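You operate a simulated robot arm through the tools that you are given. There is no shell and no other tool. Be economical: measure what you need, move in short steps, check, and stop when the job is done.

Carry out the task below with a simulated robot arm. There is one attempt and no reset: what you move stays moved.

TASK
Swap the iron piece for the ALU one and log the old piece.
Fine: in the test block in the holder; shut its cover again; the old piece stays on the plate of the table scale.
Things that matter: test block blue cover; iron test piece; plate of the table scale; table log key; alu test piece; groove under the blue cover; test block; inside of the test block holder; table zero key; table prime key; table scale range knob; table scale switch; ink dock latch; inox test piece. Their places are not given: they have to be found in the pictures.

It is judged by the outcome, as a careful person would: the job done as asked, and still so three seconds after it is handed in. It fails if anything else is knocked over, pushed out of place, dropped, spilled or broken.

THE ROBOT
A 6-joint arm with a two-finger parallel gripper, fixed in place. Base frame: the origin is at the foot of the arm, x ahead of it, y to its left, z up; the work surface is at about z = 0. Lengths are in m, angles in rad, forces in N, time in s.
With the tool pointing down near the work surface it reaches from about 0.14 to 0.58 m from the base axis. Its first joint turns from -1.152 to 1.152 rad. Payload 2.1 kg.
Tool frame: the origin (TCP) lies between the finger pads and is the grasp point; the fingertips stand 0.03 m ahead of it; z points along the fingers, y is the line along which they close. The gripper opens to 0.094 m. The fingers are 0.028 m wide and 0.01 m thick; the gripper's body (0.05 by 0.096 m) begins 0.055 m behind the TCP.
Orientation is told as [roll, pitch, yaw] about the base's x, y, z axes, in that order, counted from this pose: with the fingers straight down and closing along the base's y, the tool's x points along the base's -x, its y along +y and its z along -z.

THE INTERFACE
- The arm moves only by the tool nudge_tool. Its argument "moves" is text: rows parted by semicolons, each of 7 numbers parted by spaces: the turn, a rotation vector about the base's x, y, z in units of 6 degrees (1.0 is 6 degrees), then the shift along the base's x, y, z in units of 30 mm (1.0 is 30 mm), then the gripper command, from -1 (shut) to 1 (fully open), values between in proportion. In form: ax ay az tx ty tz gripper; .... A call has 1 to 20 rows; each row shifts and turns the commanded pose from where the row before left it. A call with a number of a shift or a turn outside -1 to 1 is refused whole. A row lasts 0.2 s, in which the tool goes at most 0.05 m and 0.15 rad; a call with a longer step from one row to the next is refused whole, and so is a gripper value outside its range. A pose out of reach is approached as far as the arm can. The call stops where the force on the tool passes 40 N (or 10 N more than at its start, if that is more) or the arm is blocked; 0.2 s more then pass. The fingers move at their own pace (about 0.072 m/s each) and stop on an object; they squeeze with about 32 N. The grip force told is the motor's: it shows also when the fingers shut on nothing. Time passes only in rows, and 0.2 s behind the last, so rows that do not move let the fingers close. It gives the time, the measured TCP pose, the force on the tool (base axes), the opening and the grip force at its end, in the units of the frame above (readings bear some noise), and new pictures: "show" is both (left out), scene, wrist or none.
- Cameras (640 x 400 px; columns grow to the right, rows downward): "scene" is fixed at [0.0219, -0.3506, 0.4966]; the picture's right is [0.97, -0.23, 0.00], its down [-0.11, -0.45, -0.89] and it looks along [0.21, 0.86, -0.46] (base axes); focal length 276 px, centre (320, 200). "wrist" rides on the gripper at [-0.037, 0, -0.058] in the tool frame; the picture's right is [0.00, -1.00, 0.00], its down [0.97, 0.00, -0.24] and it looks along [0.24, 0.00, 0.97] (tool axes); focal length 218 px, centre (320, 200).
- probe_pixels(camera, pixels): for up to 12 pixels [column, row] of the newest picture of that camera ("zoom" is the newest enlarged one), the place [x, y, z] in the base frame of the surface seen there, good to about 0.002 m. No time passes.
- inspect(camera, box): a new picture of the part [left, top, right, bottom] of that camera's present view, enlarged. No time passes.
- sign_off(): hands the job in; it is judged then, once.

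Work in short steps. Measure before you move; look again where a grasp or a placing could have gone wrong, and mend it. You have 80 turns and 120 pictures in all, those below and enlarged ones among them. Open the gripper and draw the arm clear of the work before you hand the job in, unless the task says otherwise; then end with one line.

The tools are called as name(argument=value, ...) on one line, values as JSON. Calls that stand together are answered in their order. nudge_tool: Moves the arm, as the interface text tells. Its arguments: {"type":"object","properties":{"moves":{"type":"string"},"show":{"type":"string","enum":["both","scene","wrist","none"]}},"required":["moves"]} The other tools are called the same way: probe_pixels (camera, pixels) gives the place of the surface under pixels of a picture; inspect (camera, box) takes an enlarged picture of a part of a camera's view; sign_off () hands the job in.

At the start:

```text
t: 0.0
tcp_pos: [0.2735, 0.1543, 0.3681]
ee_rot: [-0.001, 0.002, 0.0]
wrist_force: [0.4, 1.0, 0.1]
grip_width: 0.0941
grip_force: 0.1
```

scene: 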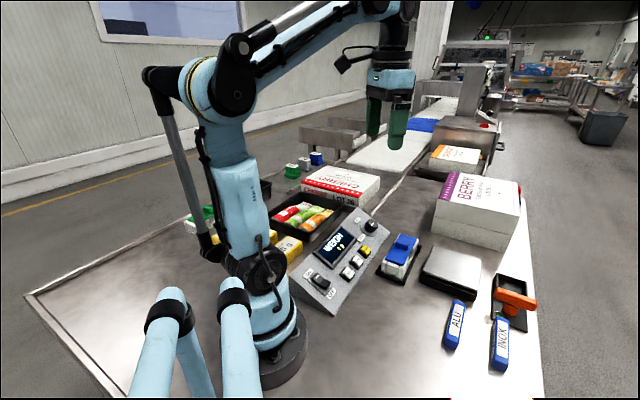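
wrist: 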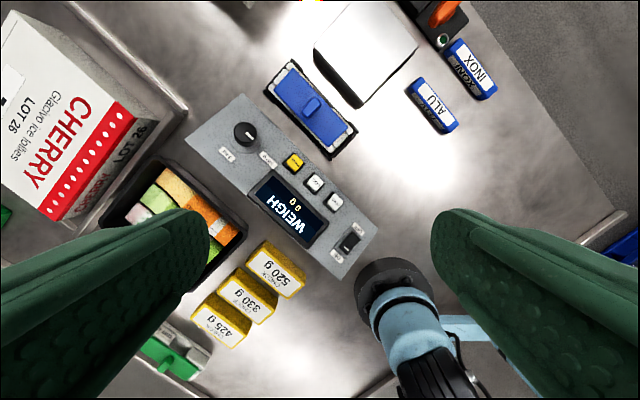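

I'll look closer at the working area in both views first.

inspect(camera="scene", box=[280, 200, 440, 320])

inspect(camera="scene", box=[370, 220, 550, 380])

inspect(camera="wrist", box=[180, 40, 380, 280])

probe_pixels(camera="wrist", pixels=[[312, 104], [290, 62], [268, 92], [332, 156], [355, 128], [366, 50], [433, 106], [470, 70], [293, 162], [314, 182], [332, 201], [246, 134]])

```text
3.33 times, centred on (360, 260) of scene
```

zoom: 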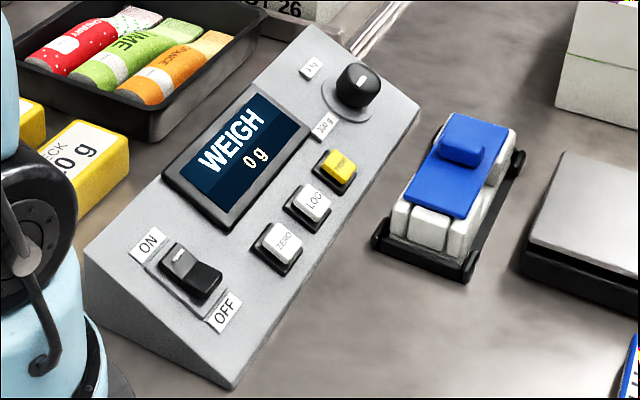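

```text
2.50 times, centred on (460, 300) of scene
```

zoom: 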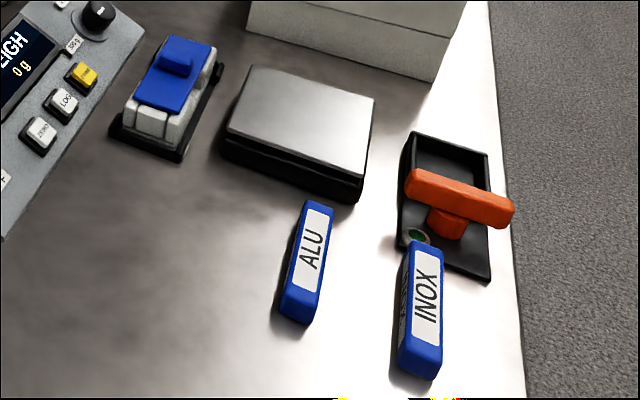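

```text
1.67 times, centred on (280, 160) of wrist
```

zoom: 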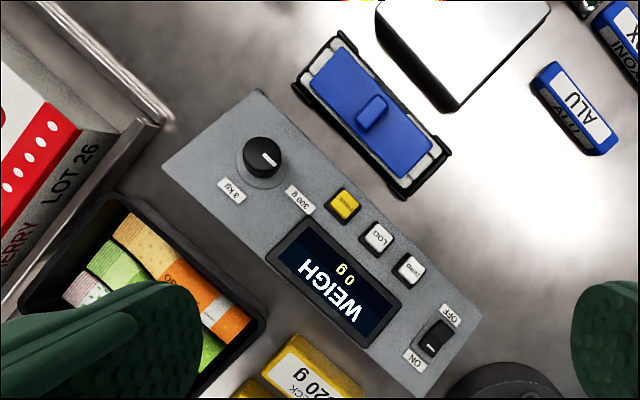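

```text
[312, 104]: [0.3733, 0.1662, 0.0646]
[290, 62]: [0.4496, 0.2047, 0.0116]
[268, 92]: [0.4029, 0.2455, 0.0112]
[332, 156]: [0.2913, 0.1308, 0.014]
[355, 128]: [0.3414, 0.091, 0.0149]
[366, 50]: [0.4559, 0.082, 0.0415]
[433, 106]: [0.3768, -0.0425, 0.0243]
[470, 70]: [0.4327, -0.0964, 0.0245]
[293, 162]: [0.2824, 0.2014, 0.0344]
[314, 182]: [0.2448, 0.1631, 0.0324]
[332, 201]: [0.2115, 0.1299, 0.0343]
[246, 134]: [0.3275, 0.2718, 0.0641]
```

The panel shows WEIGH 0 g, with the knob at (246,134) and keys PRIME, LOG and ZERO. I'll move closer above the panel and block to read the labels.

nudge_tool(moves="0 0 0 0.7 0.3 -1 1; 0 0 0 0.7 0.3 -1 1; 0 0 0 0.3 0.3 -1 1; 0 0 0 0 0 -1 1; 0 0 0 0 0 -0.5 1")

inspect(camera="wrist", box=[200, 100, 440, 300])

inspect(camera="scene", box=[340, 210, 430, 290])

```text
t: 1.2
tcp_pos: [0.3229, 0.1822, 0.2319]
ee_rot: [0.002, 0.001, 0.0]
wrist_force: [-0.5, 0.7, 0.2]
grip_width: 0.094
grip_force: 0.1
```

scene: 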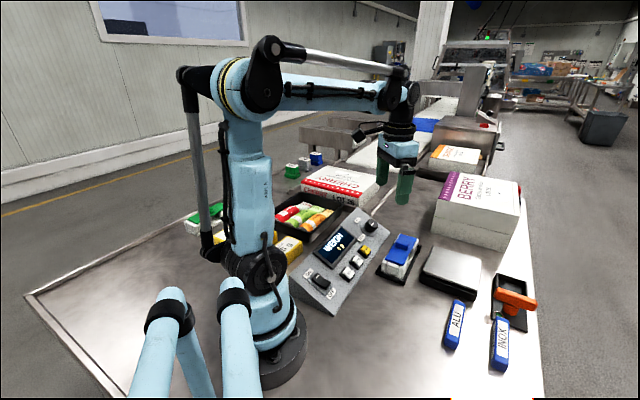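
wrist: 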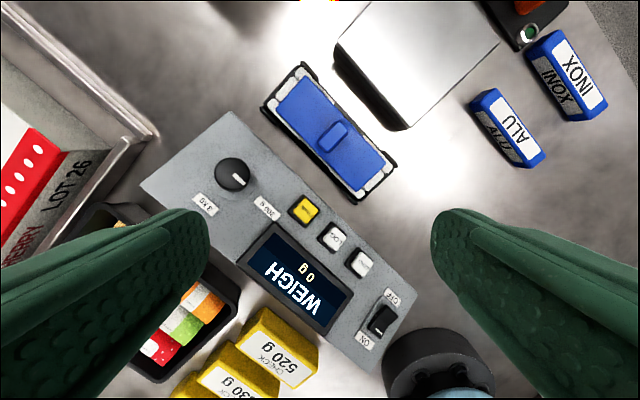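

```text
2.00 times, centred on (320, 200) of wrist
```

zoom: 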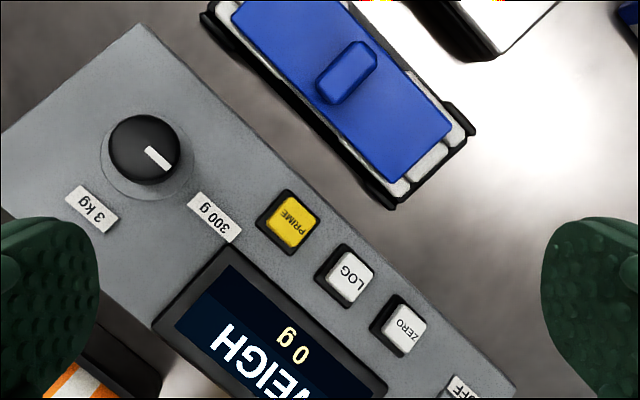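

```text
5.00 times, centred on (385, 250) of scene
```

zoom: 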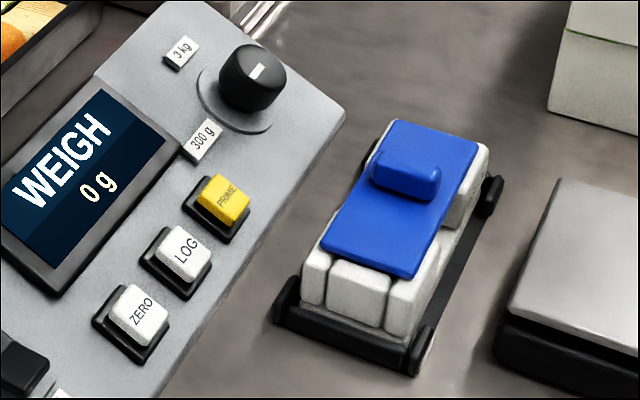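

Knob points to 300 g, display is 0 g. Now I'll measure the block, cover, knob, keys, plate and ALU piece.

inspect(camera="wrist", box=[250, 50, 410, 210])

probe_pixels(camera="wrist", pixels=[[303, 76], [275, 109], [383, 161], [354, 192], [334, 137], [322, 147], [345, 127], [305, 130], [388, 176], [304, 64], [262, 105], [355, 202]])

probe_pixels(camera="wrist", pixels=[[304, 211], [332, 237], [359, 263], [383, 322], [402, 128], [334, 47], [498, 44], [488, 92], [545, 158], [470, 103], [515, 130], [526, 167]])

probe_pixels(camera="scene", pixels=[[401, 247], [403, 241], [389, 260], [414, 238], [400, 268], [393, 268], [385, 270], [402, 273], [451, 262], [425, 272], [471, 289], [455, 320]])

```text
2.50 times, centred on (330, 130) of wrist
```

zoom: 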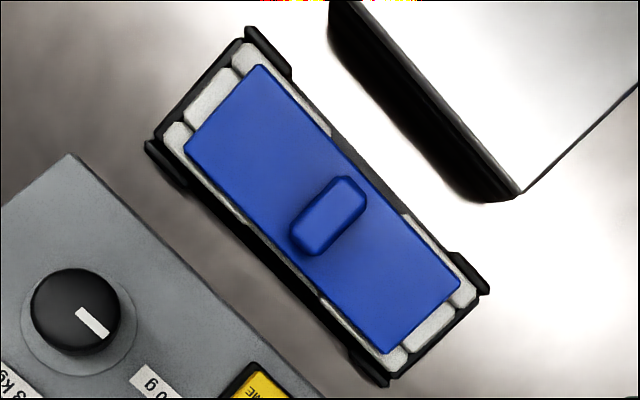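

```text
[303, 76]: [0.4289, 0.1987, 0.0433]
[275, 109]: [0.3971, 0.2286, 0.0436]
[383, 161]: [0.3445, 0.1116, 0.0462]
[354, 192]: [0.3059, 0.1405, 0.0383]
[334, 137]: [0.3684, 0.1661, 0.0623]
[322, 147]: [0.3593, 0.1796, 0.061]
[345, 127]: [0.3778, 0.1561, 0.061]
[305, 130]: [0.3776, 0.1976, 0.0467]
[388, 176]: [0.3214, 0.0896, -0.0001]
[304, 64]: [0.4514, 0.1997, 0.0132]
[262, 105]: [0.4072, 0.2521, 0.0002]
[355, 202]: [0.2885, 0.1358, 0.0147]
```

```text
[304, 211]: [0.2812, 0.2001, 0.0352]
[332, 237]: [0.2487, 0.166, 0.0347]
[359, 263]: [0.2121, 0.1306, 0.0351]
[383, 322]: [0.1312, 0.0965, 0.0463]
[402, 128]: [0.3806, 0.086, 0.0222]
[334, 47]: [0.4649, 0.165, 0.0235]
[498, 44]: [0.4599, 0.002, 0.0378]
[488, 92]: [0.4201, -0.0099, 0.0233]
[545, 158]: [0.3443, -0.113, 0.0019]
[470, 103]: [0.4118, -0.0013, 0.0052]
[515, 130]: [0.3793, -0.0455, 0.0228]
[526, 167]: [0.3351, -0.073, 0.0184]
```

```text
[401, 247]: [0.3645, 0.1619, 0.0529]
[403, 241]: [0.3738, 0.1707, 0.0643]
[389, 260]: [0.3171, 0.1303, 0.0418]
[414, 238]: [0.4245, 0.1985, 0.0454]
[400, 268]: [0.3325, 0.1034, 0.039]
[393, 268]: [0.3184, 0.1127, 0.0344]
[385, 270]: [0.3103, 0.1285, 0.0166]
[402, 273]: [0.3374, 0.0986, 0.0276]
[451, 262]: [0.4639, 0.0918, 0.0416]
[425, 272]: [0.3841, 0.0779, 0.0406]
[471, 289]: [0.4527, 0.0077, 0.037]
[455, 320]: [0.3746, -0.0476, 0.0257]
```

Cover's long axis runs at about 45.7° from x, with the knob at (0.3685, 0.167), top z 0.063. I'll go above it with the closing line along the block's length (yaw −44.3°).

nudge_tool(moves="0 0 -0.923 0.19 -0.063 -0.45 -0.1; 0 0 -0.923 0.19 -0.063 -0.45 -0.1; 0 0 -0.923 0.19 -0.063 -0.45 -0.1; 0 0 -0.923 0.19 -0.063 -0.45 -0.1; 0 0 -0.923 0.19 -0.063 -0.45 -0.1; 0 0 -0.923 0.19 -0.063 -0.45 -0.1; 0 0 -0.923 0.19 -0.063 -0.45 -0.1; 0 0 -0.923 0.19 -0.063 -0.45 -0.1; 0 0 0 0 0 0 -0.1")

```text
t: 3.2
tcp_pos: [0.3706, 0.1638, 0.1251]
ee_rot: [-0.001, 0.001, -0.776]
wrist_force: [0.3, -0.6, 1.2]
grip_width: 0.0421
grip_force: 0.1
```

scene: 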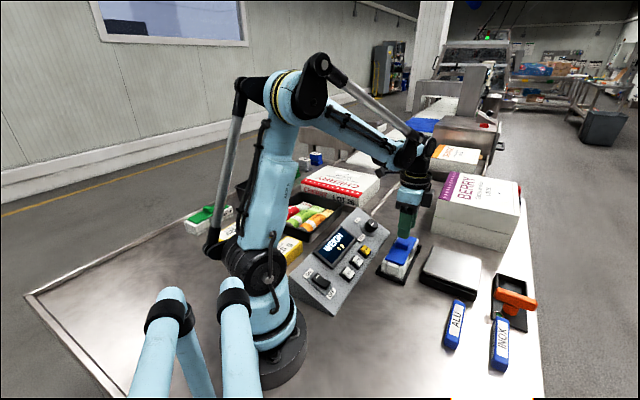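
wrist: 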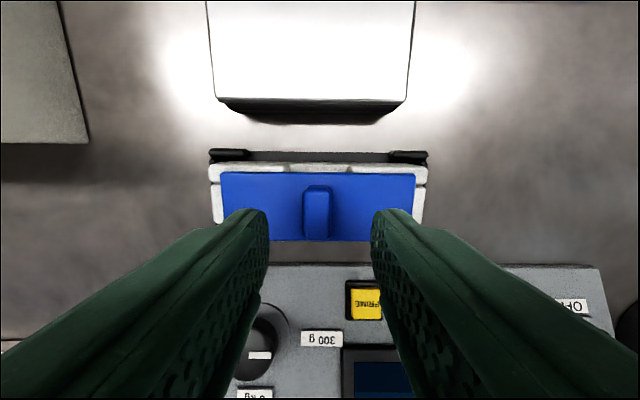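

Well aligned; I'll check the knob and cover from this nearer view.

probe_pixels(camera="wrist", pixels=[[317, 192], [317, 230], [306, 215], [329, 215], [222, 176], [414, 178], [290, 235], [350, 235], [217, 205], [420, 205], [320, 169], [349, 168]])

inspect(camera="wrist", box=[200, 140, 440, 290])

```text
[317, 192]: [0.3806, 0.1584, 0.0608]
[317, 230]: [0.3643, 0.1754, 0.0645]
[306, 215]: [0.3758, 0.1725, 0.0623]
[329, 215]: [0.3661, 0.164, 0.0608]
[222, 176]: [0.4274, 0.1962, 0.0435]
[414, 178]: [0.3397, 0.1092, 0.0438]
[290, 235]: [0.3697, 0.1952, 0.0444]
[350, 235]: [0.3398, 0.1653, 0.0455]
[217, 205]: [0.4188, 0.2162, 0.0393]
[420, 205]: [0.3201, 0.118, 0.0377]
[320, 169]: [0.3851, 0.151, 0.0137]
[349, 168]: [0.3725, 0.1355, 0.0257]
```

```text
2.67 times, centred on (320, 215) of wrist
```

zoom: 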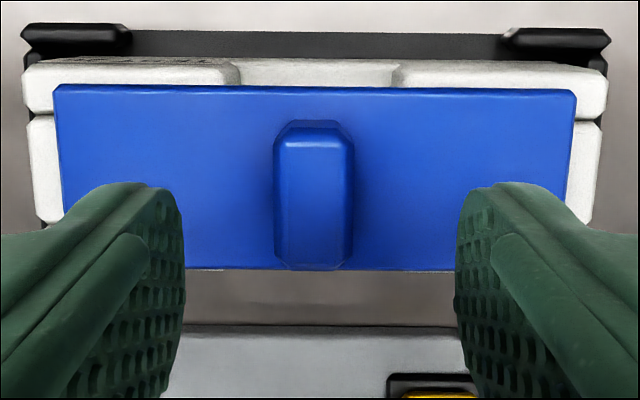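

Knob centre ≈ (0.370, 0.168). Descend to TCP z ≈ 0.079 and close.

nudge_tool(moves="0 0 0 0 0.1 -0.8 -0.1; 0 0 0 0 0 -0.72 -0.1; 0 0 0 0 0 0 -1; 0 0 0 0 0 0 -1; 0 0 0 0 0 0 -1", show="wrist")

```text
t: 4.4
tcp_pos: [0.3708, 0.1669, 0.08]
ee_rot: [0.0, -0.001, -0.772]
wrist_force: [-0.4, 0.2, -1.2]
grip_width: 0.0173
grip_force: 31.3
```

wrist: 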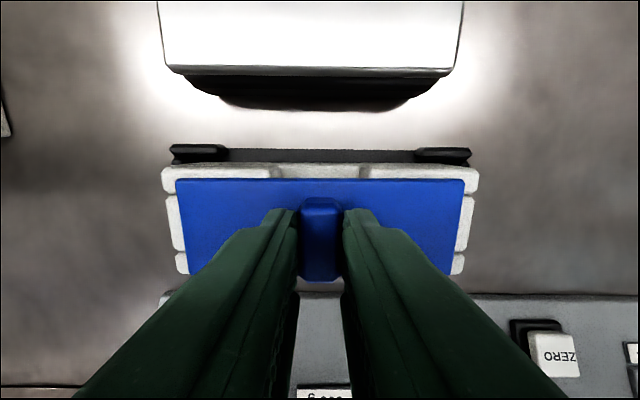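

Gripped (17 mm). Gentle lift test of 10 mm.

nudge_tool(moves="0 0 0 0 0 0.1 -1; 0 0 0 0 0 0.1 -1; 0 0 0 0 0 0.15 -1")

inspect(camera="scene", box=[360, 210, 450, 290])

```text
t: 5.2
tcp_pos: [0.3686, 0.1676, 0.0906]
ee_rot: [0.0, 0.0, -0.771]
wrist_force: [-0.3, 0.4, -2.9]
grip_width: 0.0168
grip_force: 31.8
```

scene: 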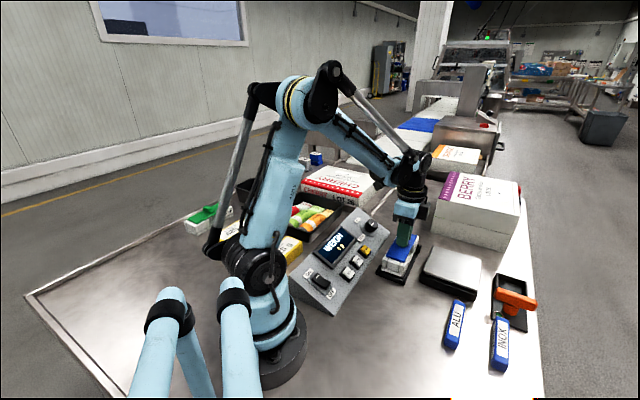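
wrist: 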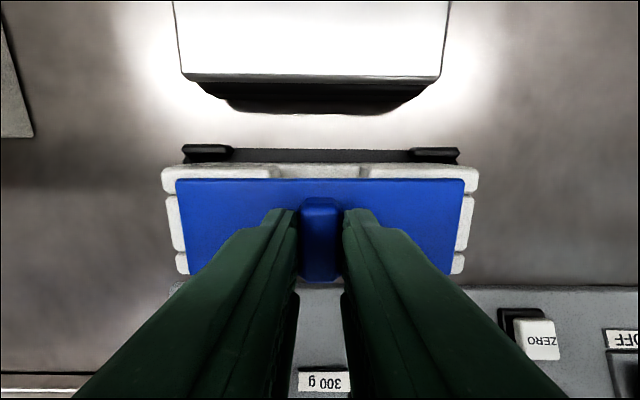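

```text
5.00 times, centred on (405, 250) of scene
```

zoom: 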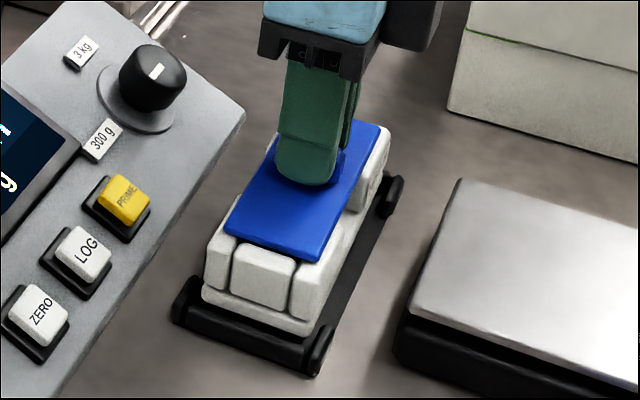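

The whole block lifted, so the cover is captive and likely slides. I'll set it back down, then try sliding lengthwise outward in small steps.

nudge_tool(moves="0 0 0 0 0 -0.15 -1; 0 0 0 0 0 -0.1 -1; 0 0 0 0 0 -0.1 -1; 0 0 0 0 0 0 -1", show="none")

nudge_tool(moves="0 0 0 0.1 0.1 0 -1; 0 0 0 0.1 0.1 0 -1; 0 0 0 0.1 0.1 0 -1")

inspect(camera="scene", box=[360, 210, 450, 290])

```text
t: 6.2
tcp_pos: [0.3698, 0.1682, 0.08]
ee_rot: [0.001, 0.0, -0.775]
wrist_force: [0.6, 0.1, -4.6]
grip_width: 0.0169
grip_force: 32.5
```

```text
t: 7.0
tcp_pos: [0.3734, 0.1713, 0.0808]
ee_rot: [-0.021, 0.003, -0.779]
wrist_force: [-11.7, -9.3, 3.7]
grip_width: 0.0171
grip_force: 31.6
stopped in row 3: the force on the tool passed its limit (the readings are from after the stop); the commanded pose is now the measured one
```

scene: 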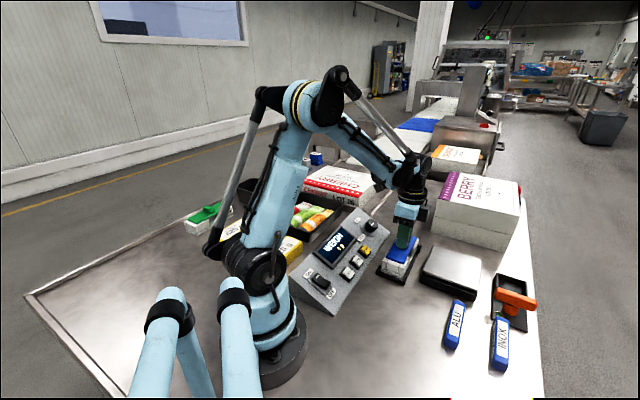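
wrist: 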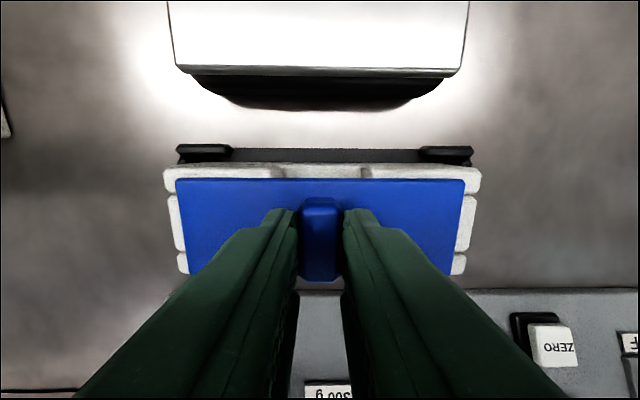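

```text
5.00 times, centred on (405, 250) of scene
```

zoom: 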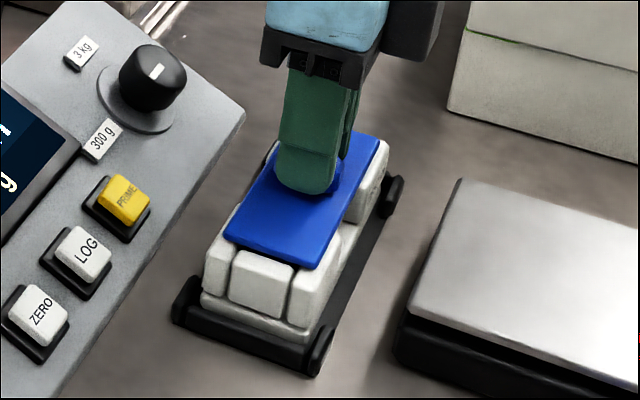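

That way is blocked. Try the opposite direction.

nudge_tool(moves="0 0 0 -0.1 -0.1 0 -1; 0 0 0 -0.1 -0.1 -0.02 -1; 0 0 0 -0.1 -0.1 0 -1; 0 0 0 -0.1 -0.1 0 -1; 0 0 0 -0.1 -0.1 0 -1", show="wrist")

inspect(camera="scene", box=[360, 210, 450, 290])

```text
t: 8.2
tcp_pos: [0.3606, 0.1586, 0.0814]
ee_rot: [-0.017, 0.003, -0.777]
wrist_force: [0.5, 0.3, -3.6]
grip_width: 0.0171
grip_force: 31.8
```

wrist: 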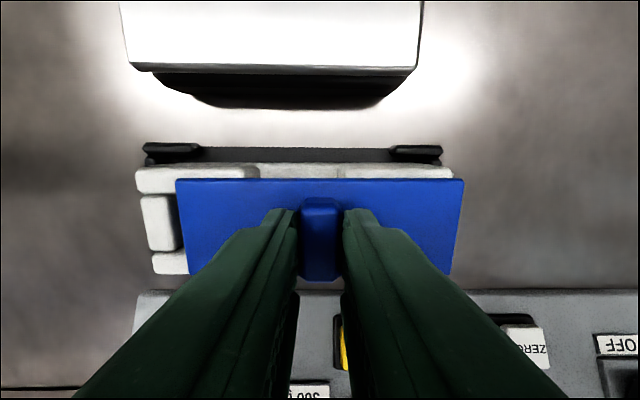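

```text
5.00 times, centred on (405, 250) of scene
```

zoom: 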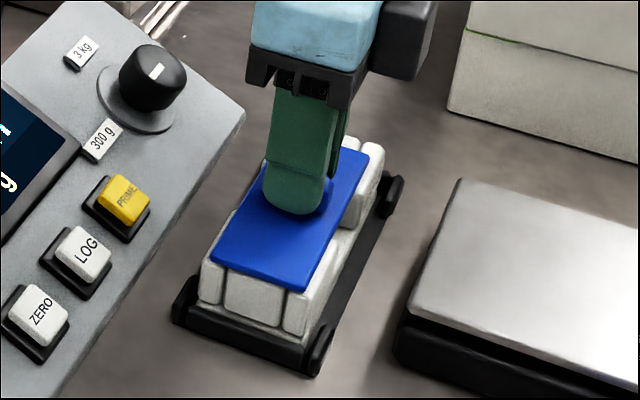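

It slides toward the near end. Continue in steps.

nudge_tool(moves="0 0 0 -0.2 -0.204 0 -1; 0 0 0 -0.2 -0.204 0 -1; 0 0 0 -0.2 -0.204 0 -1; 0 0 0 -0.2 -0.204 0 -1; 0 0 0 -0.2 -0.204 0 -1; 0 0 0 -0.2 -0.204 0 -1", show="wrist")

inspect(camera="scene", box=[350, 210, 450, 300])

```text
t: 9.6
tcp_pos: [0.3225, 0.1218, 0.0807]
ee_rot: [-0.018, 0.003, -0.776]
wrist_force: [-1.2, 1.4, -1.7]
grip_width: 0.0169
grip_force: 31.8
```

wrist: 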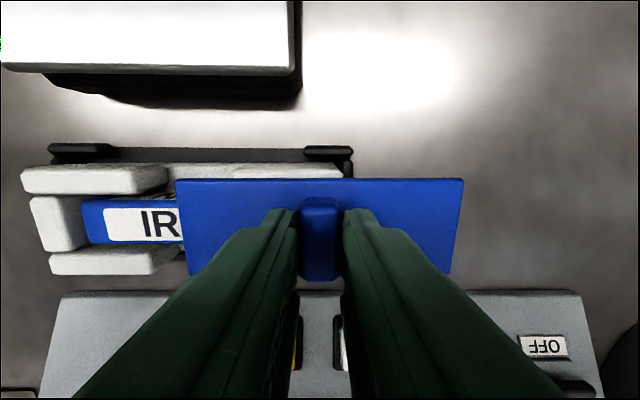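

```text
4.44 times, centred on (400, 255) of scene
```

zoom: 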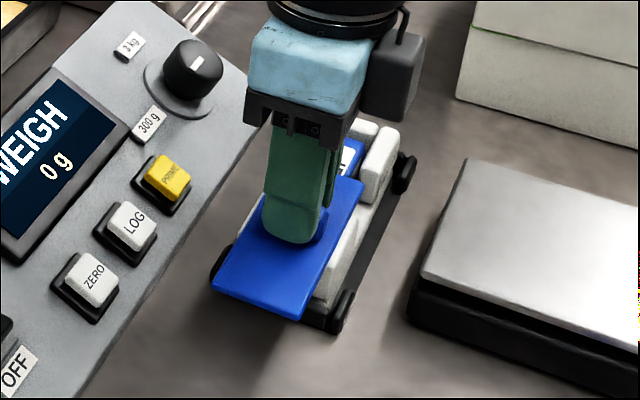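

The IRON piece appears. Continue sliding.

nudge_tool(moves="0 0 0 -0.2 -0.204 0 -1; 0 0 0 -0.2 -0.204 0 -1; 0 0 0 -0.2 -0.204 0 -1; 0 0 0 -0.2 -0.204 0 -1; 0 0 0 -0.2 -0.204 0 -1; 0 0 0 -0.2 -0.204 0 -1", show="wrist")

inspect(camera="scene", box=[350, 210, 450, 300])

```text
t: 11.0
tcp_pos: [0.2886, 0.0836, 0.0787]
ee_rot: [-0.016, 0.002, -0.776]
wrist_force: [0.5, 0.6, -0.4]
grip_width: 0.017
grip_force: 32.1
```

wrist: 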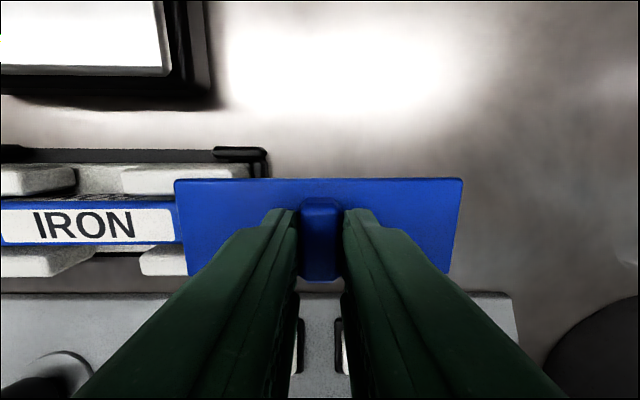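

```text
4.44 times, centred on (400, 255) of scene
```

zoom: 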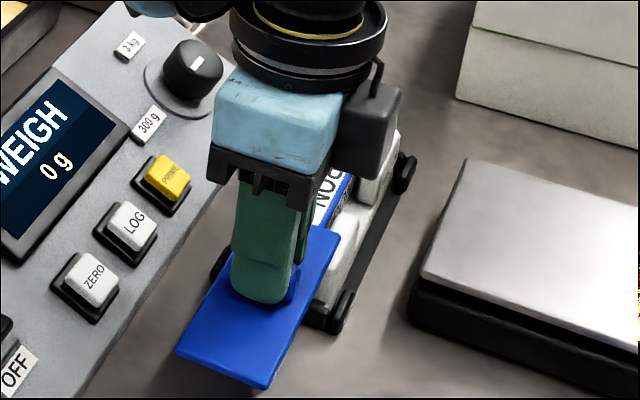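

nudge_tool(moves="0 0 0 -0.2 -0.204 0 -1; 0 0 0 -0.2 -0.204 0 -1; 0 0 0 0 0 0 -1", show="wrist")

inspect(camera="scene", box=[350, 210, 450, 300])

```text
t: 11.6
tcp_pos: [0.2807, 0.0757, 0.081]
ee_rot: [0.005, 0.003, -0.774]
wrist_force: [10.3, 9.6, -2.8]
grip_width: 0.0172
grip_force: 31.8
stopped in row 3: the force on the tool passed its limit (the readings are from after the stop); the commanded pose is now the measured one
```

wrist: 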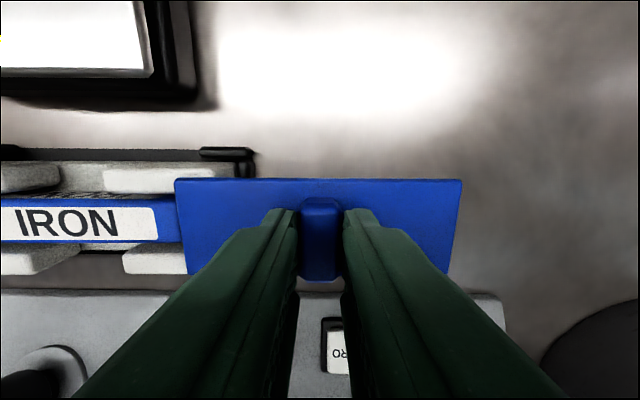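

```text
4.44 times, centred on (400, 255) of scene
```

zoom: 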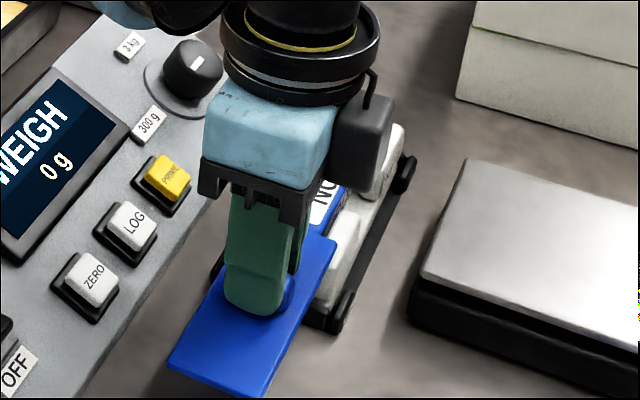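

Slide hit its end stop (13 cm travel). The cover is captive; release and rise.

nudge_tool(moves="0 0 0 0 0 0 -0.3; 0 0 0 0 0 0 -0.3; 0 0 0 0 0 0.5 -0.3; 0 0 0 0 0 1 -0.3; 0 0 0 0.5 0.5 1 0; 0 0 0 0.8 0.8 1 0")

inspect(camera="scene", box=[350, 210, 450, 300])

```text
t: 13.0
tcp_pos: [0.3197, 0.114, 0.187]
ee_rot: [0.0, 0.002, -0.776]
wrist_force: [-0.2, 0.1, -1.0]
grip_width: 0.0471
grip_force: 0.1
```

scene: 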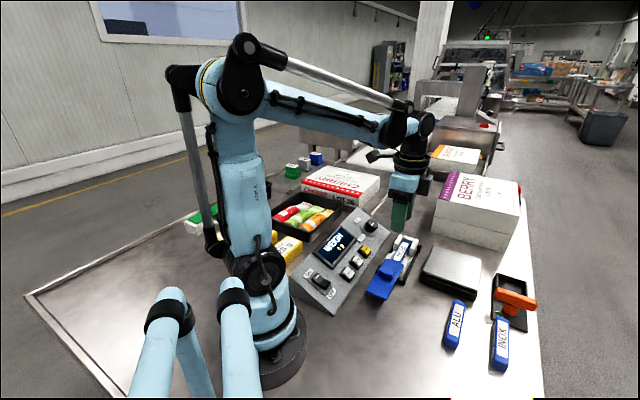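
wrist: 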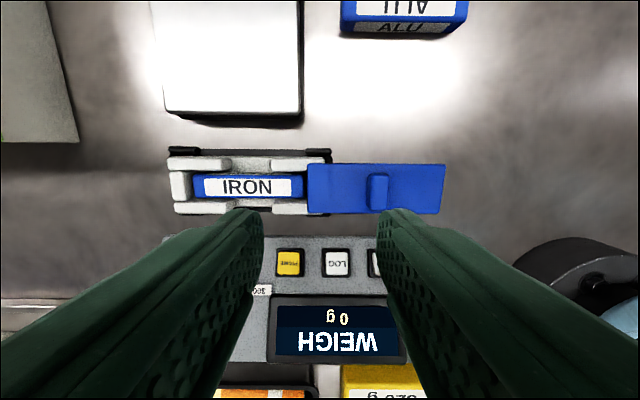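

```text
4.44 times, centred on (400, 255) of scene
```

zoom: 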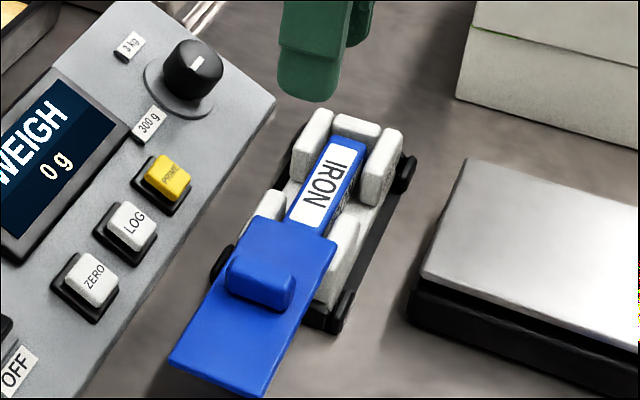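

Cover is stable, IRON fully exposed with finger notches mid-length. Measure the piece.

probe_pixels(camera="wrist", pixels=[[246, 187], [197, 179], [197, 192], [300, 185], [300, 196], [246, 175], [246, 200], [248, 163], [249, 207], [178, 185], [311, 180], [376, 188]])

inspect(camera="wrist", box=[150, 130, 350, 255])

probe_pixels(camera="wrist", pixels=[[160, 20], [166, 112], [298, 114], [230, 60], [298, 10], [290, 262], [337, 262], [405, 8], [343, 30], [445, 36], [379, 265], [372, 258]])

```text
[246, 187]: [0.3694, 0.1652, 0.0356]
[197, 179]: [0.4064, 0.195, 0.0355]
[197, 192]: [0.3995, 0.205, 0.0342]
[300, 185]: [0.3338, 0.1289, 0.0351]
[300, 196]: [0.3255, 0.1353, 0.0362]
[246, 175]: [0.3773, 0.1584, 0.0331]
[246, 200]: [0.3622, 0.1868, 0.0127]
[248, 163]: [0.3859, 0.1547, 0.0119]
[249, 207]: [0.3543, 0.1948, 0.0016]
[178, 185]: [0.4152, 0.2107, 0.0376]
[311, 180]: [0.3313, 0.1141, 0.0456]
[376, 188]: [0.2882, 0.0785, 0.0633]
```

```text
3.20 times, centred on (250, 192) of wrist
```

zoom: 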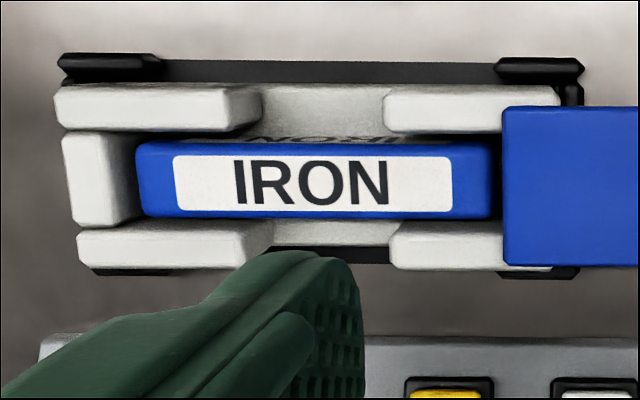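

```text
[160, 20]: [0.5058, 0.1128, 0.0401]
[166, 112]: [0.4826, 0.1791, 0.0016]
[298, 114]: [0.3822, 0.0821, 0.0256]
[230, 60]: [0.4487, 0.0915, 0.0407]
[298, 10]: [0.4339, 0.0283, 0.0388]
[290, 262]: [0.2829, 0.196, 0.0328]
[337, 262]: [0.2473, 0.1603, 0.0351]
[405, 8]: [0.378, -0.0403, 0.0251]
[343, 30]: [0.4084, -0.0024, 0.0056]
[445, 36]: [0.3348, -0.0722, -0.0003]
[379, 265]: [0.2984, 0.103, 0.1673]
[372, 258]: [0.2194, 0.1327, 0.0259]
```

Iron centre ≈ (0.367, 0.166), top z 0.0355. Rotate +90° so fingers close across it at the notches, hover, and look.

nudge_tool(moves="0 0 1 0.107 0.118 0 0; 0 0 1 0.107 0.118 0 0; 0 0 1 0.107 0.118 0 0; 0 0 1 0.107 0.118 0 0; 0 0 1 0.107 0.118 0 0; 0 0 1 0.107 0.118 0 0; 0 0 1 0.107 0.118 0 0; 0 0 1 0.107 0.118 0 0; 0 0 1 0.107 0.118 -0.2 0; 0 0 1 0.107 0.118 -0.2 0; 0 0 1 0.107 0.118 -0.2 0; 0 0 1 0.107 0.118 -0.2 0; 0 0 1 0.107 0.118 -0.2 0; 0 0 1 0.107 0.118 -0.2 0; 0 0 1 0.107 0.118 -0.2 0; 0 0 0 0 0 0 0", show="wrist")

inspect(camera="wrist", box=[220, 100, 420, 300])

```text
t: 16.4
tcp_pos: [0.366, 0.1652, 0.1426]
ee_rot: [0.001, 0.002, 0.798]
wrist_force: [-0.4, -0.5, -0.5]
grip_width: 0.0469
grip_force: 0.0
```

wrist: 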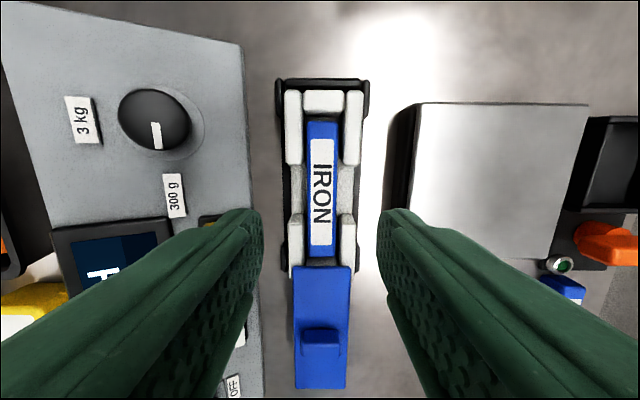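

```text
2.00 times, centred on (320, 200) of wrist
```

zoom: 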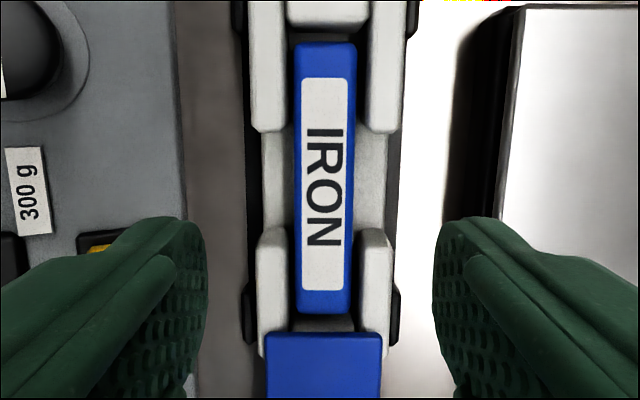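

probe_pixels(camera="zoom", pixels=[[270, 125], [274, 236], [382, 126], [375, 236], [325, 46], [325, 305], [297, 180], [354, 180], [325, 180], [280, 180], [370, 180], [325, 270]])

```text
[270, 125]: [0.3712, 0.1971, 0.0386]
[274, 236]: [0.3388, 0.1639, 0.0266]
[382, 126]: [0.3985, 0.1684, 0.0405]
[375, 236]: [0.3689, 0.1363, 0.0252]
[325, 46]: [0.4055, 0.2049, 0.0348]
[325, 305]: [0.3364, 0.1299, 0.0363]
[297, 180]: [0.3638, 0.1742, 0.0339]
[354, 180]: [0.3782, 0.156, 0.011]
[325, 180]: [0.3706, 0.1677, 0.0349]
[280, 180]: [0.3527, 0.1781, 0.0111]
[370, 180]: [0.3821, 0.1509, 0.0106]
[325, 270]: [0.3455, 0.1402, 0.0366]
```

Target (0.370, 0.167); the notch is ~46 mm long, so there's room for the fingers. Descend to z 0.046 and close.

nudge_tool(moves="0 0 0 0.13 0.06 -0.9 0; 0 0 0 0 0 -0.9 0; 0 0 0 0 0 -0.8 0; 0 0 0 0 0 -0.6 0; 0 0 0 0 0 0 -1; 0 0 0 0 0 0 -1; 0 0 0 0 0 0 -1", show="wrist")

```text
t: 18.0
tcp_pos: [0.3691, 0.1694, 0.0466]
ee_rot: [0.0, 0.002, 0.795]
wrist_force: [0.3, -0.5, 0.6]
grip_width: 0.023
grip_force: 31.6
```

wrist: 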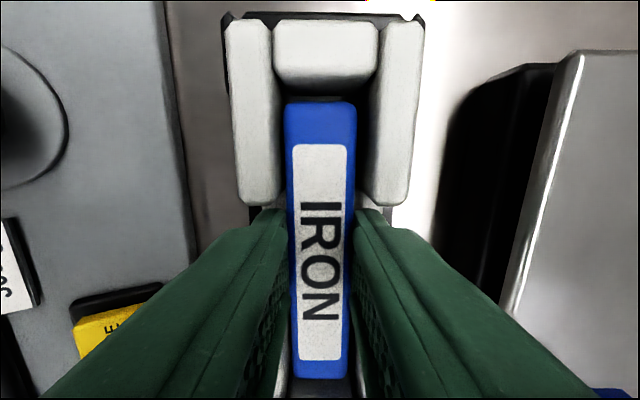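

Gripped at 23 mm. Lift straight up and look; then measure the plate.

nudge_tool(moves="0 0 0 0 0 0.5 -1; 0 0 0 0 0 1 -1; 0 0 0 0 0 1 -1; 0 0 0 0 0 0.5 -1")

probe_pixels(camera="scene", pixels=[[437, 249], [479, 261], [475, 288], [426, 270], [452, 267], [434, 279]])

inspect(camera="scene", box=[350, 200, 490, 310])

```text
t: 19.0
tcp_pos: [0.3703, 0.1689, 0.1363]
ee_rot: [-0.001, 0.002, 0.794]
wrist_force: [0.0, -0.1, -0.4]
grip_width: 0.0231
grip_force: 32.3
```

scene: 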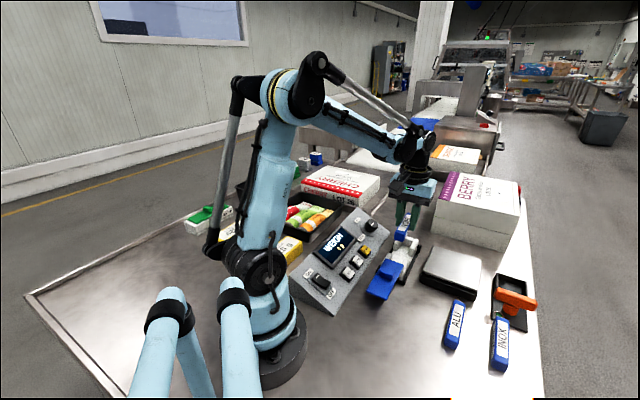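
wrist: 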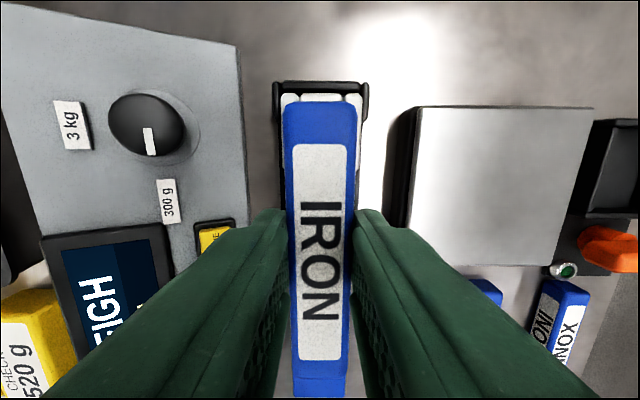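

```text
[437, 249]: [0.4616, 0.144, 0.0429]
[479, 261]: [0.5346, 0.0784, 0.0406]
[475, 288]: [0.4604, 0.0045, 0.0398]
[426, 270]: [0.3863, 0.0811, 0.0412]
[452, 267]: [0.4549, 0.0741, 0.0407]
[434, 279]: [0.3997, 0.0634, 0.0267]
```

```text
3.64 times, centred on (420, 255) of scene
```

zoom: 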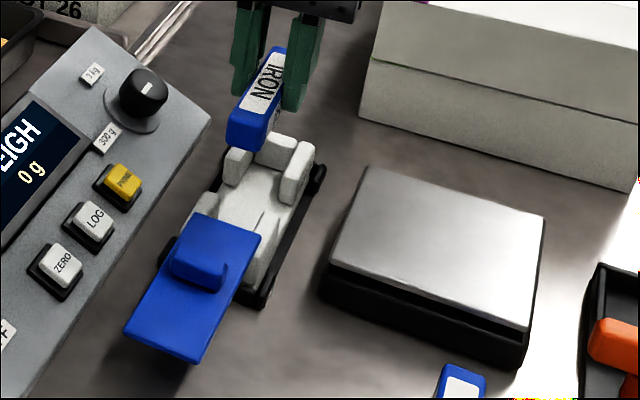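

Lifted clean. Plate centre ≈ (0.461, 0.077), top z 0.041. Check the BERRY box's clearance first.

probe_pixels(camera="scene", pixels=[[436, 205], [437, 235], [505, 225], [504, 247], [470, 215], [470, 240]])

nudge_tool(moves="0 0 0 0.5 -0.51 0 -1; 0 0 0 0.5 -0.51 0 -1; 0 0 0 0.5 -0.51 0 -1; 0 0 0 0.5 -0.51 0 -1; 0 0 0 0 0 0 -1")

```text
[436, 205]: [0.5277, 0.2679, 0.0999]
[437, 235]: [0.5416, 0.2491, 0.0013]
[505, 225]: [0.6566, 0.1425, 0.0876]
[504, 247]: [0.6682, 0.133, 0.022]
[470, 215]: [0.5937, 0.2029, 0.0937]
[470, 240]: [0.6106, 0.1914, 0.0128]
```

```text
t: 20.2
tcp_pos: [0.4303, 0.1086, 0.138]
ee_rot: [0.0, 0.001, 0.796]
wrist_force: [0.0, -0.9, -0.4]
grip_width: 0.0229
grip_force: 32.1
```

scene: 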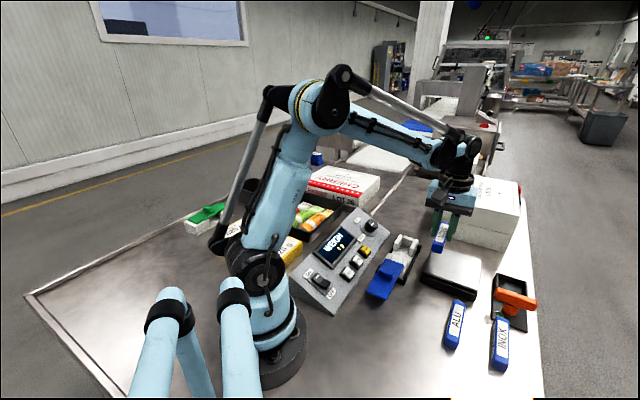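
wrist: 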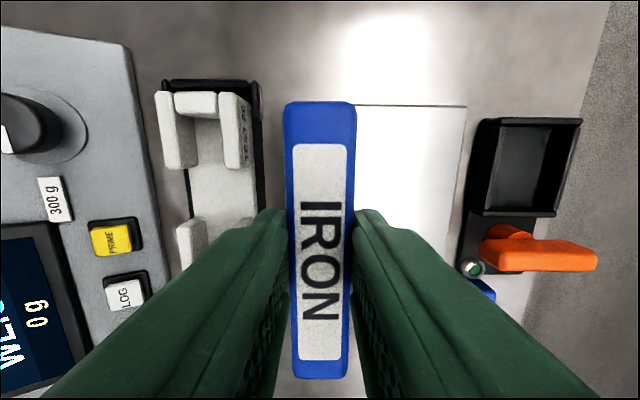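

Box is clear. Continue to over the plate centre and lower most of the way.

nudge_tool(moves="0 0 0 0.51 -0.52 0 -1; 0 0 0 0.51 -0.52 0 -1; 0 0 0 0 0 -0.8 -1; 0 0 0 0 0 -0.7 -1; 0 0 0 0 0 -0.3 -1; 0 0 0 0 0 0 -1")

inspect(camera="scene", box=[400, 210, 520, 310])

```text
t: 21.6
tcp_pos: [0.461, 0.0768, 0.0831]
ee_rot: [-0.003, 0.001, 0.796]
wrist_force: [-1.2, 0.6, -1.0]
grip_width: 0.0232
grip_force: 31.5
```

scene: 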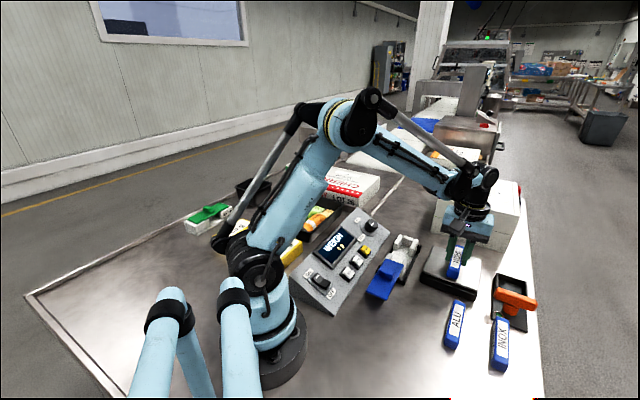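
wrist: 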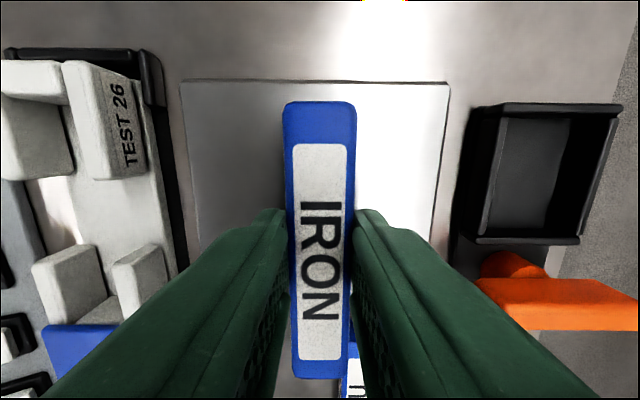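

```text
4.00 times, centred on (460, 260) of scene
```

zoom: 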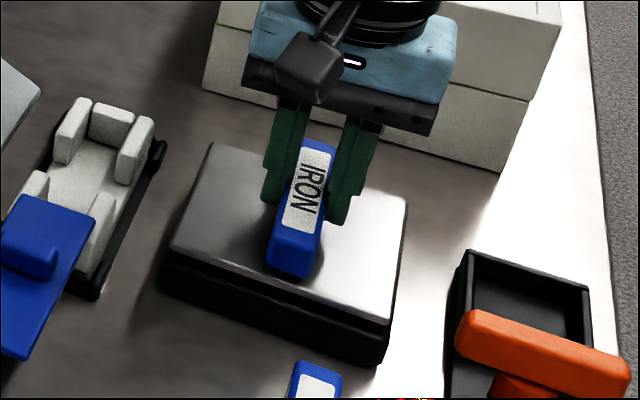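

Nicely centred. Lower slowly until contact, then release and rise.

nudge_tool(moves="0 0 0 0 0 -0.1 -1; 0 0 0 0 0 -0.1 -1; 0 0 0 0 0 -0.04 -1; 0 0 0 0 0 0 -1", show="none")

inspect(camera="scene", box=[400, 210, 520, 310])

inspect(camera="scene", box=[300, 210, 390, 290])

```text
t: 22.6
tcp_pos: [0.4614, 0.077, 0.0764]
ee_rot: [0.0, 0.0, 0.796]
wrist_force: [0.3, -0.1, -0.7]
grip_width: 0.0232
grip_force: 31.7
```

```text
4.00 times, centred on (460, 260) of scene
```

zoom: 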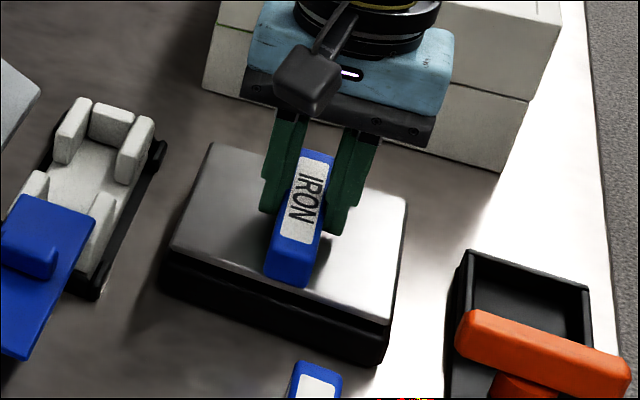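

```text
5.00 times, centred on (345, 250) of scene
```

zoom: 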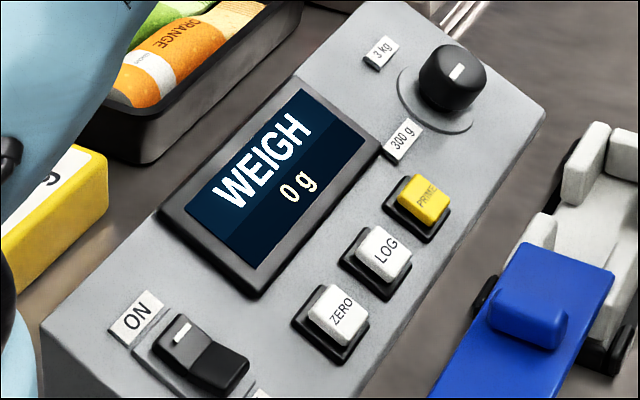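

Not touching yet (0 g). Lower a few mm more.

nudge_tool(moves="0 0 0 0 0 -0.04 -1; 0 0 0 0 0 -0.04 -1; 0 0 0 0 0 0 -1", show="none")

inspect(camera="scene", box=[300, 210, 390, 290])

```text
t: 23.4
tcp_pos: [0.4606, 0.0766, 0.0747]
ee_rot: [-0.001, 0.001, 0.796]
wrist_force: [0.3, -2.8, 24.5]
grip_width: 0.023
grip_force: 31.7
```

```text
5.00 times, centred on (345, 250) of scene
```

zoom: 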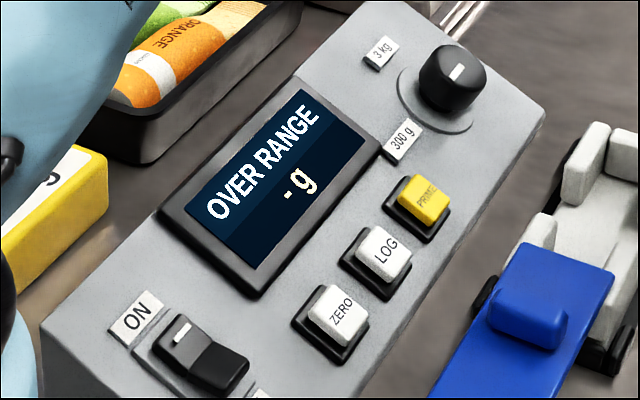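

Contact (24 N). Release and rise, then read the display.

nudge_tool(moves="0 0 0 0 0 0.04 -0.2; 0 0 0 0 0 0 -0.2; 0 0 0 0 0 0 -0.2; 0 0 0 0 0 0.7 -0.2; 0 0 0 0 0 1 -0.2; 0 0 0 0 0 1 -0.2; 0 0 0 -0.5 0.5 0 -0.2; 0 0 0 -0.8 0.8 0 -0.2")

inspect(camera="scene", box=[300, 210, 390, 290])

inspect(camera="scene", box=[400, 210, 520, 350])

```text
t: 25.2
tcp_pos: [0.4218, 0.1153, 0.155]
ee_rot: [0.001, 0.002, 0.793]
wrist_force: [0.5, 0.6, 0.3]
grip_width: 0.0377
grip_force: 0.0
```

scene: 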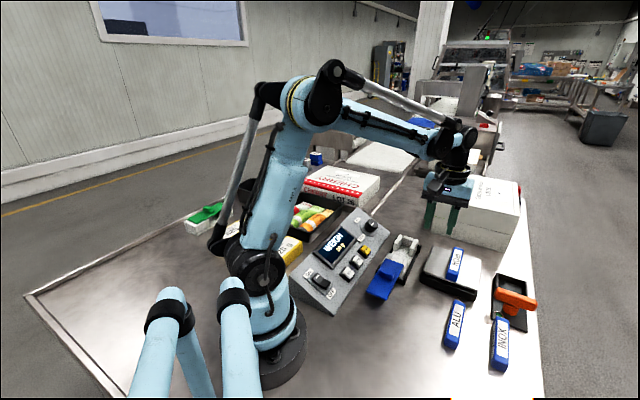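
wrist: 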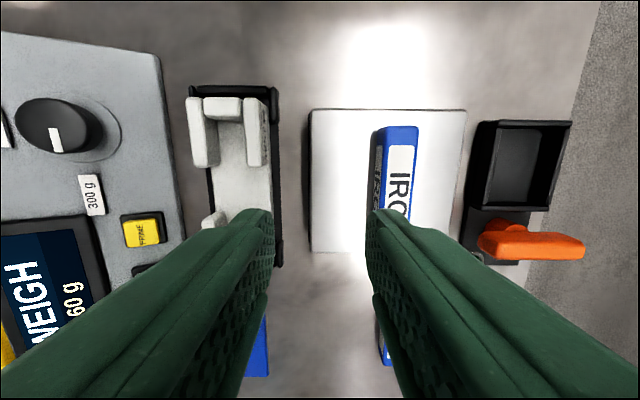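

```text
5.00 times, centred on (345, 250) of scene
```

zoom: 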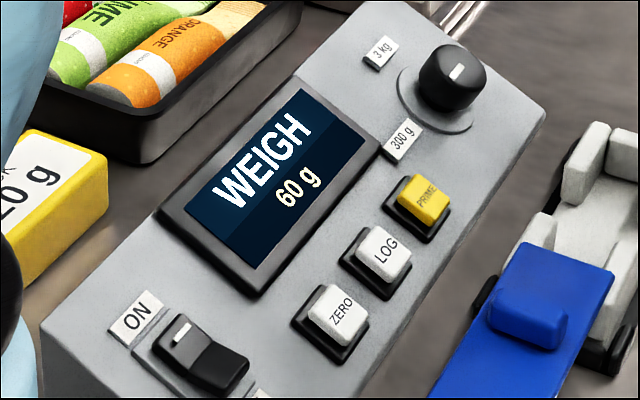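

```text
2.86 times, centred on (460, 280) of scene
```

zoom: 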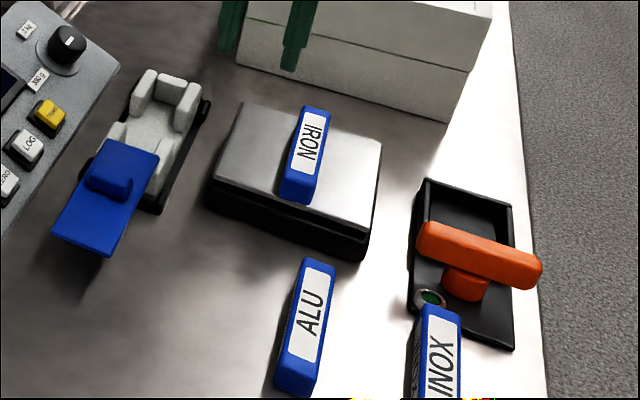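

IRON reads a stable 60 g. Now press LOG with closed fingers; first measure the key and its surroundings.

inspect(camera="scene", box=[330, 240, 370, 290])

probe_pixels(camera="scene", pixels=[[357, 259], [353, 263], [361, 262], [357, 265], [347, 273], [365, 250], [346, 256], [352, 274], [366, 264], [351, 247]])

```text
8.00 times, centred on (350, 265) of scene
```

zoom: 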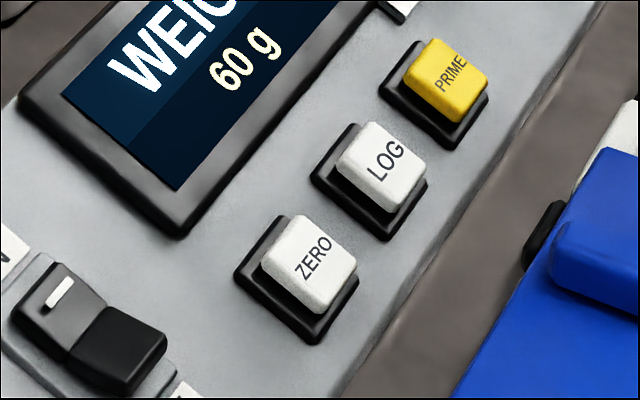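

```text
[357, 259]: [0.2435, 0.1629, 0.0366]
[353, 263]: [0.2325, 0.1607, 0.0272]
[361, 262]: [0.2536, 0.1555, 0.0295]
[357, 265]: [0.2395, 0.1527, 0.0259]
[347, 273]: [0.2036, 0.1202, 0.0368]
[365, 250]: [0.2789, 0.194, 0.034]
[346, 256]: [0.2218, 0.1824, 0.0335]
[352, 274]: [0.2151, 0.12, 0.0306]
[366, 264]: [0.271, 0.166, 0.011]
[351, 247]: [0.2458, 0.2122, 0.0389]
```

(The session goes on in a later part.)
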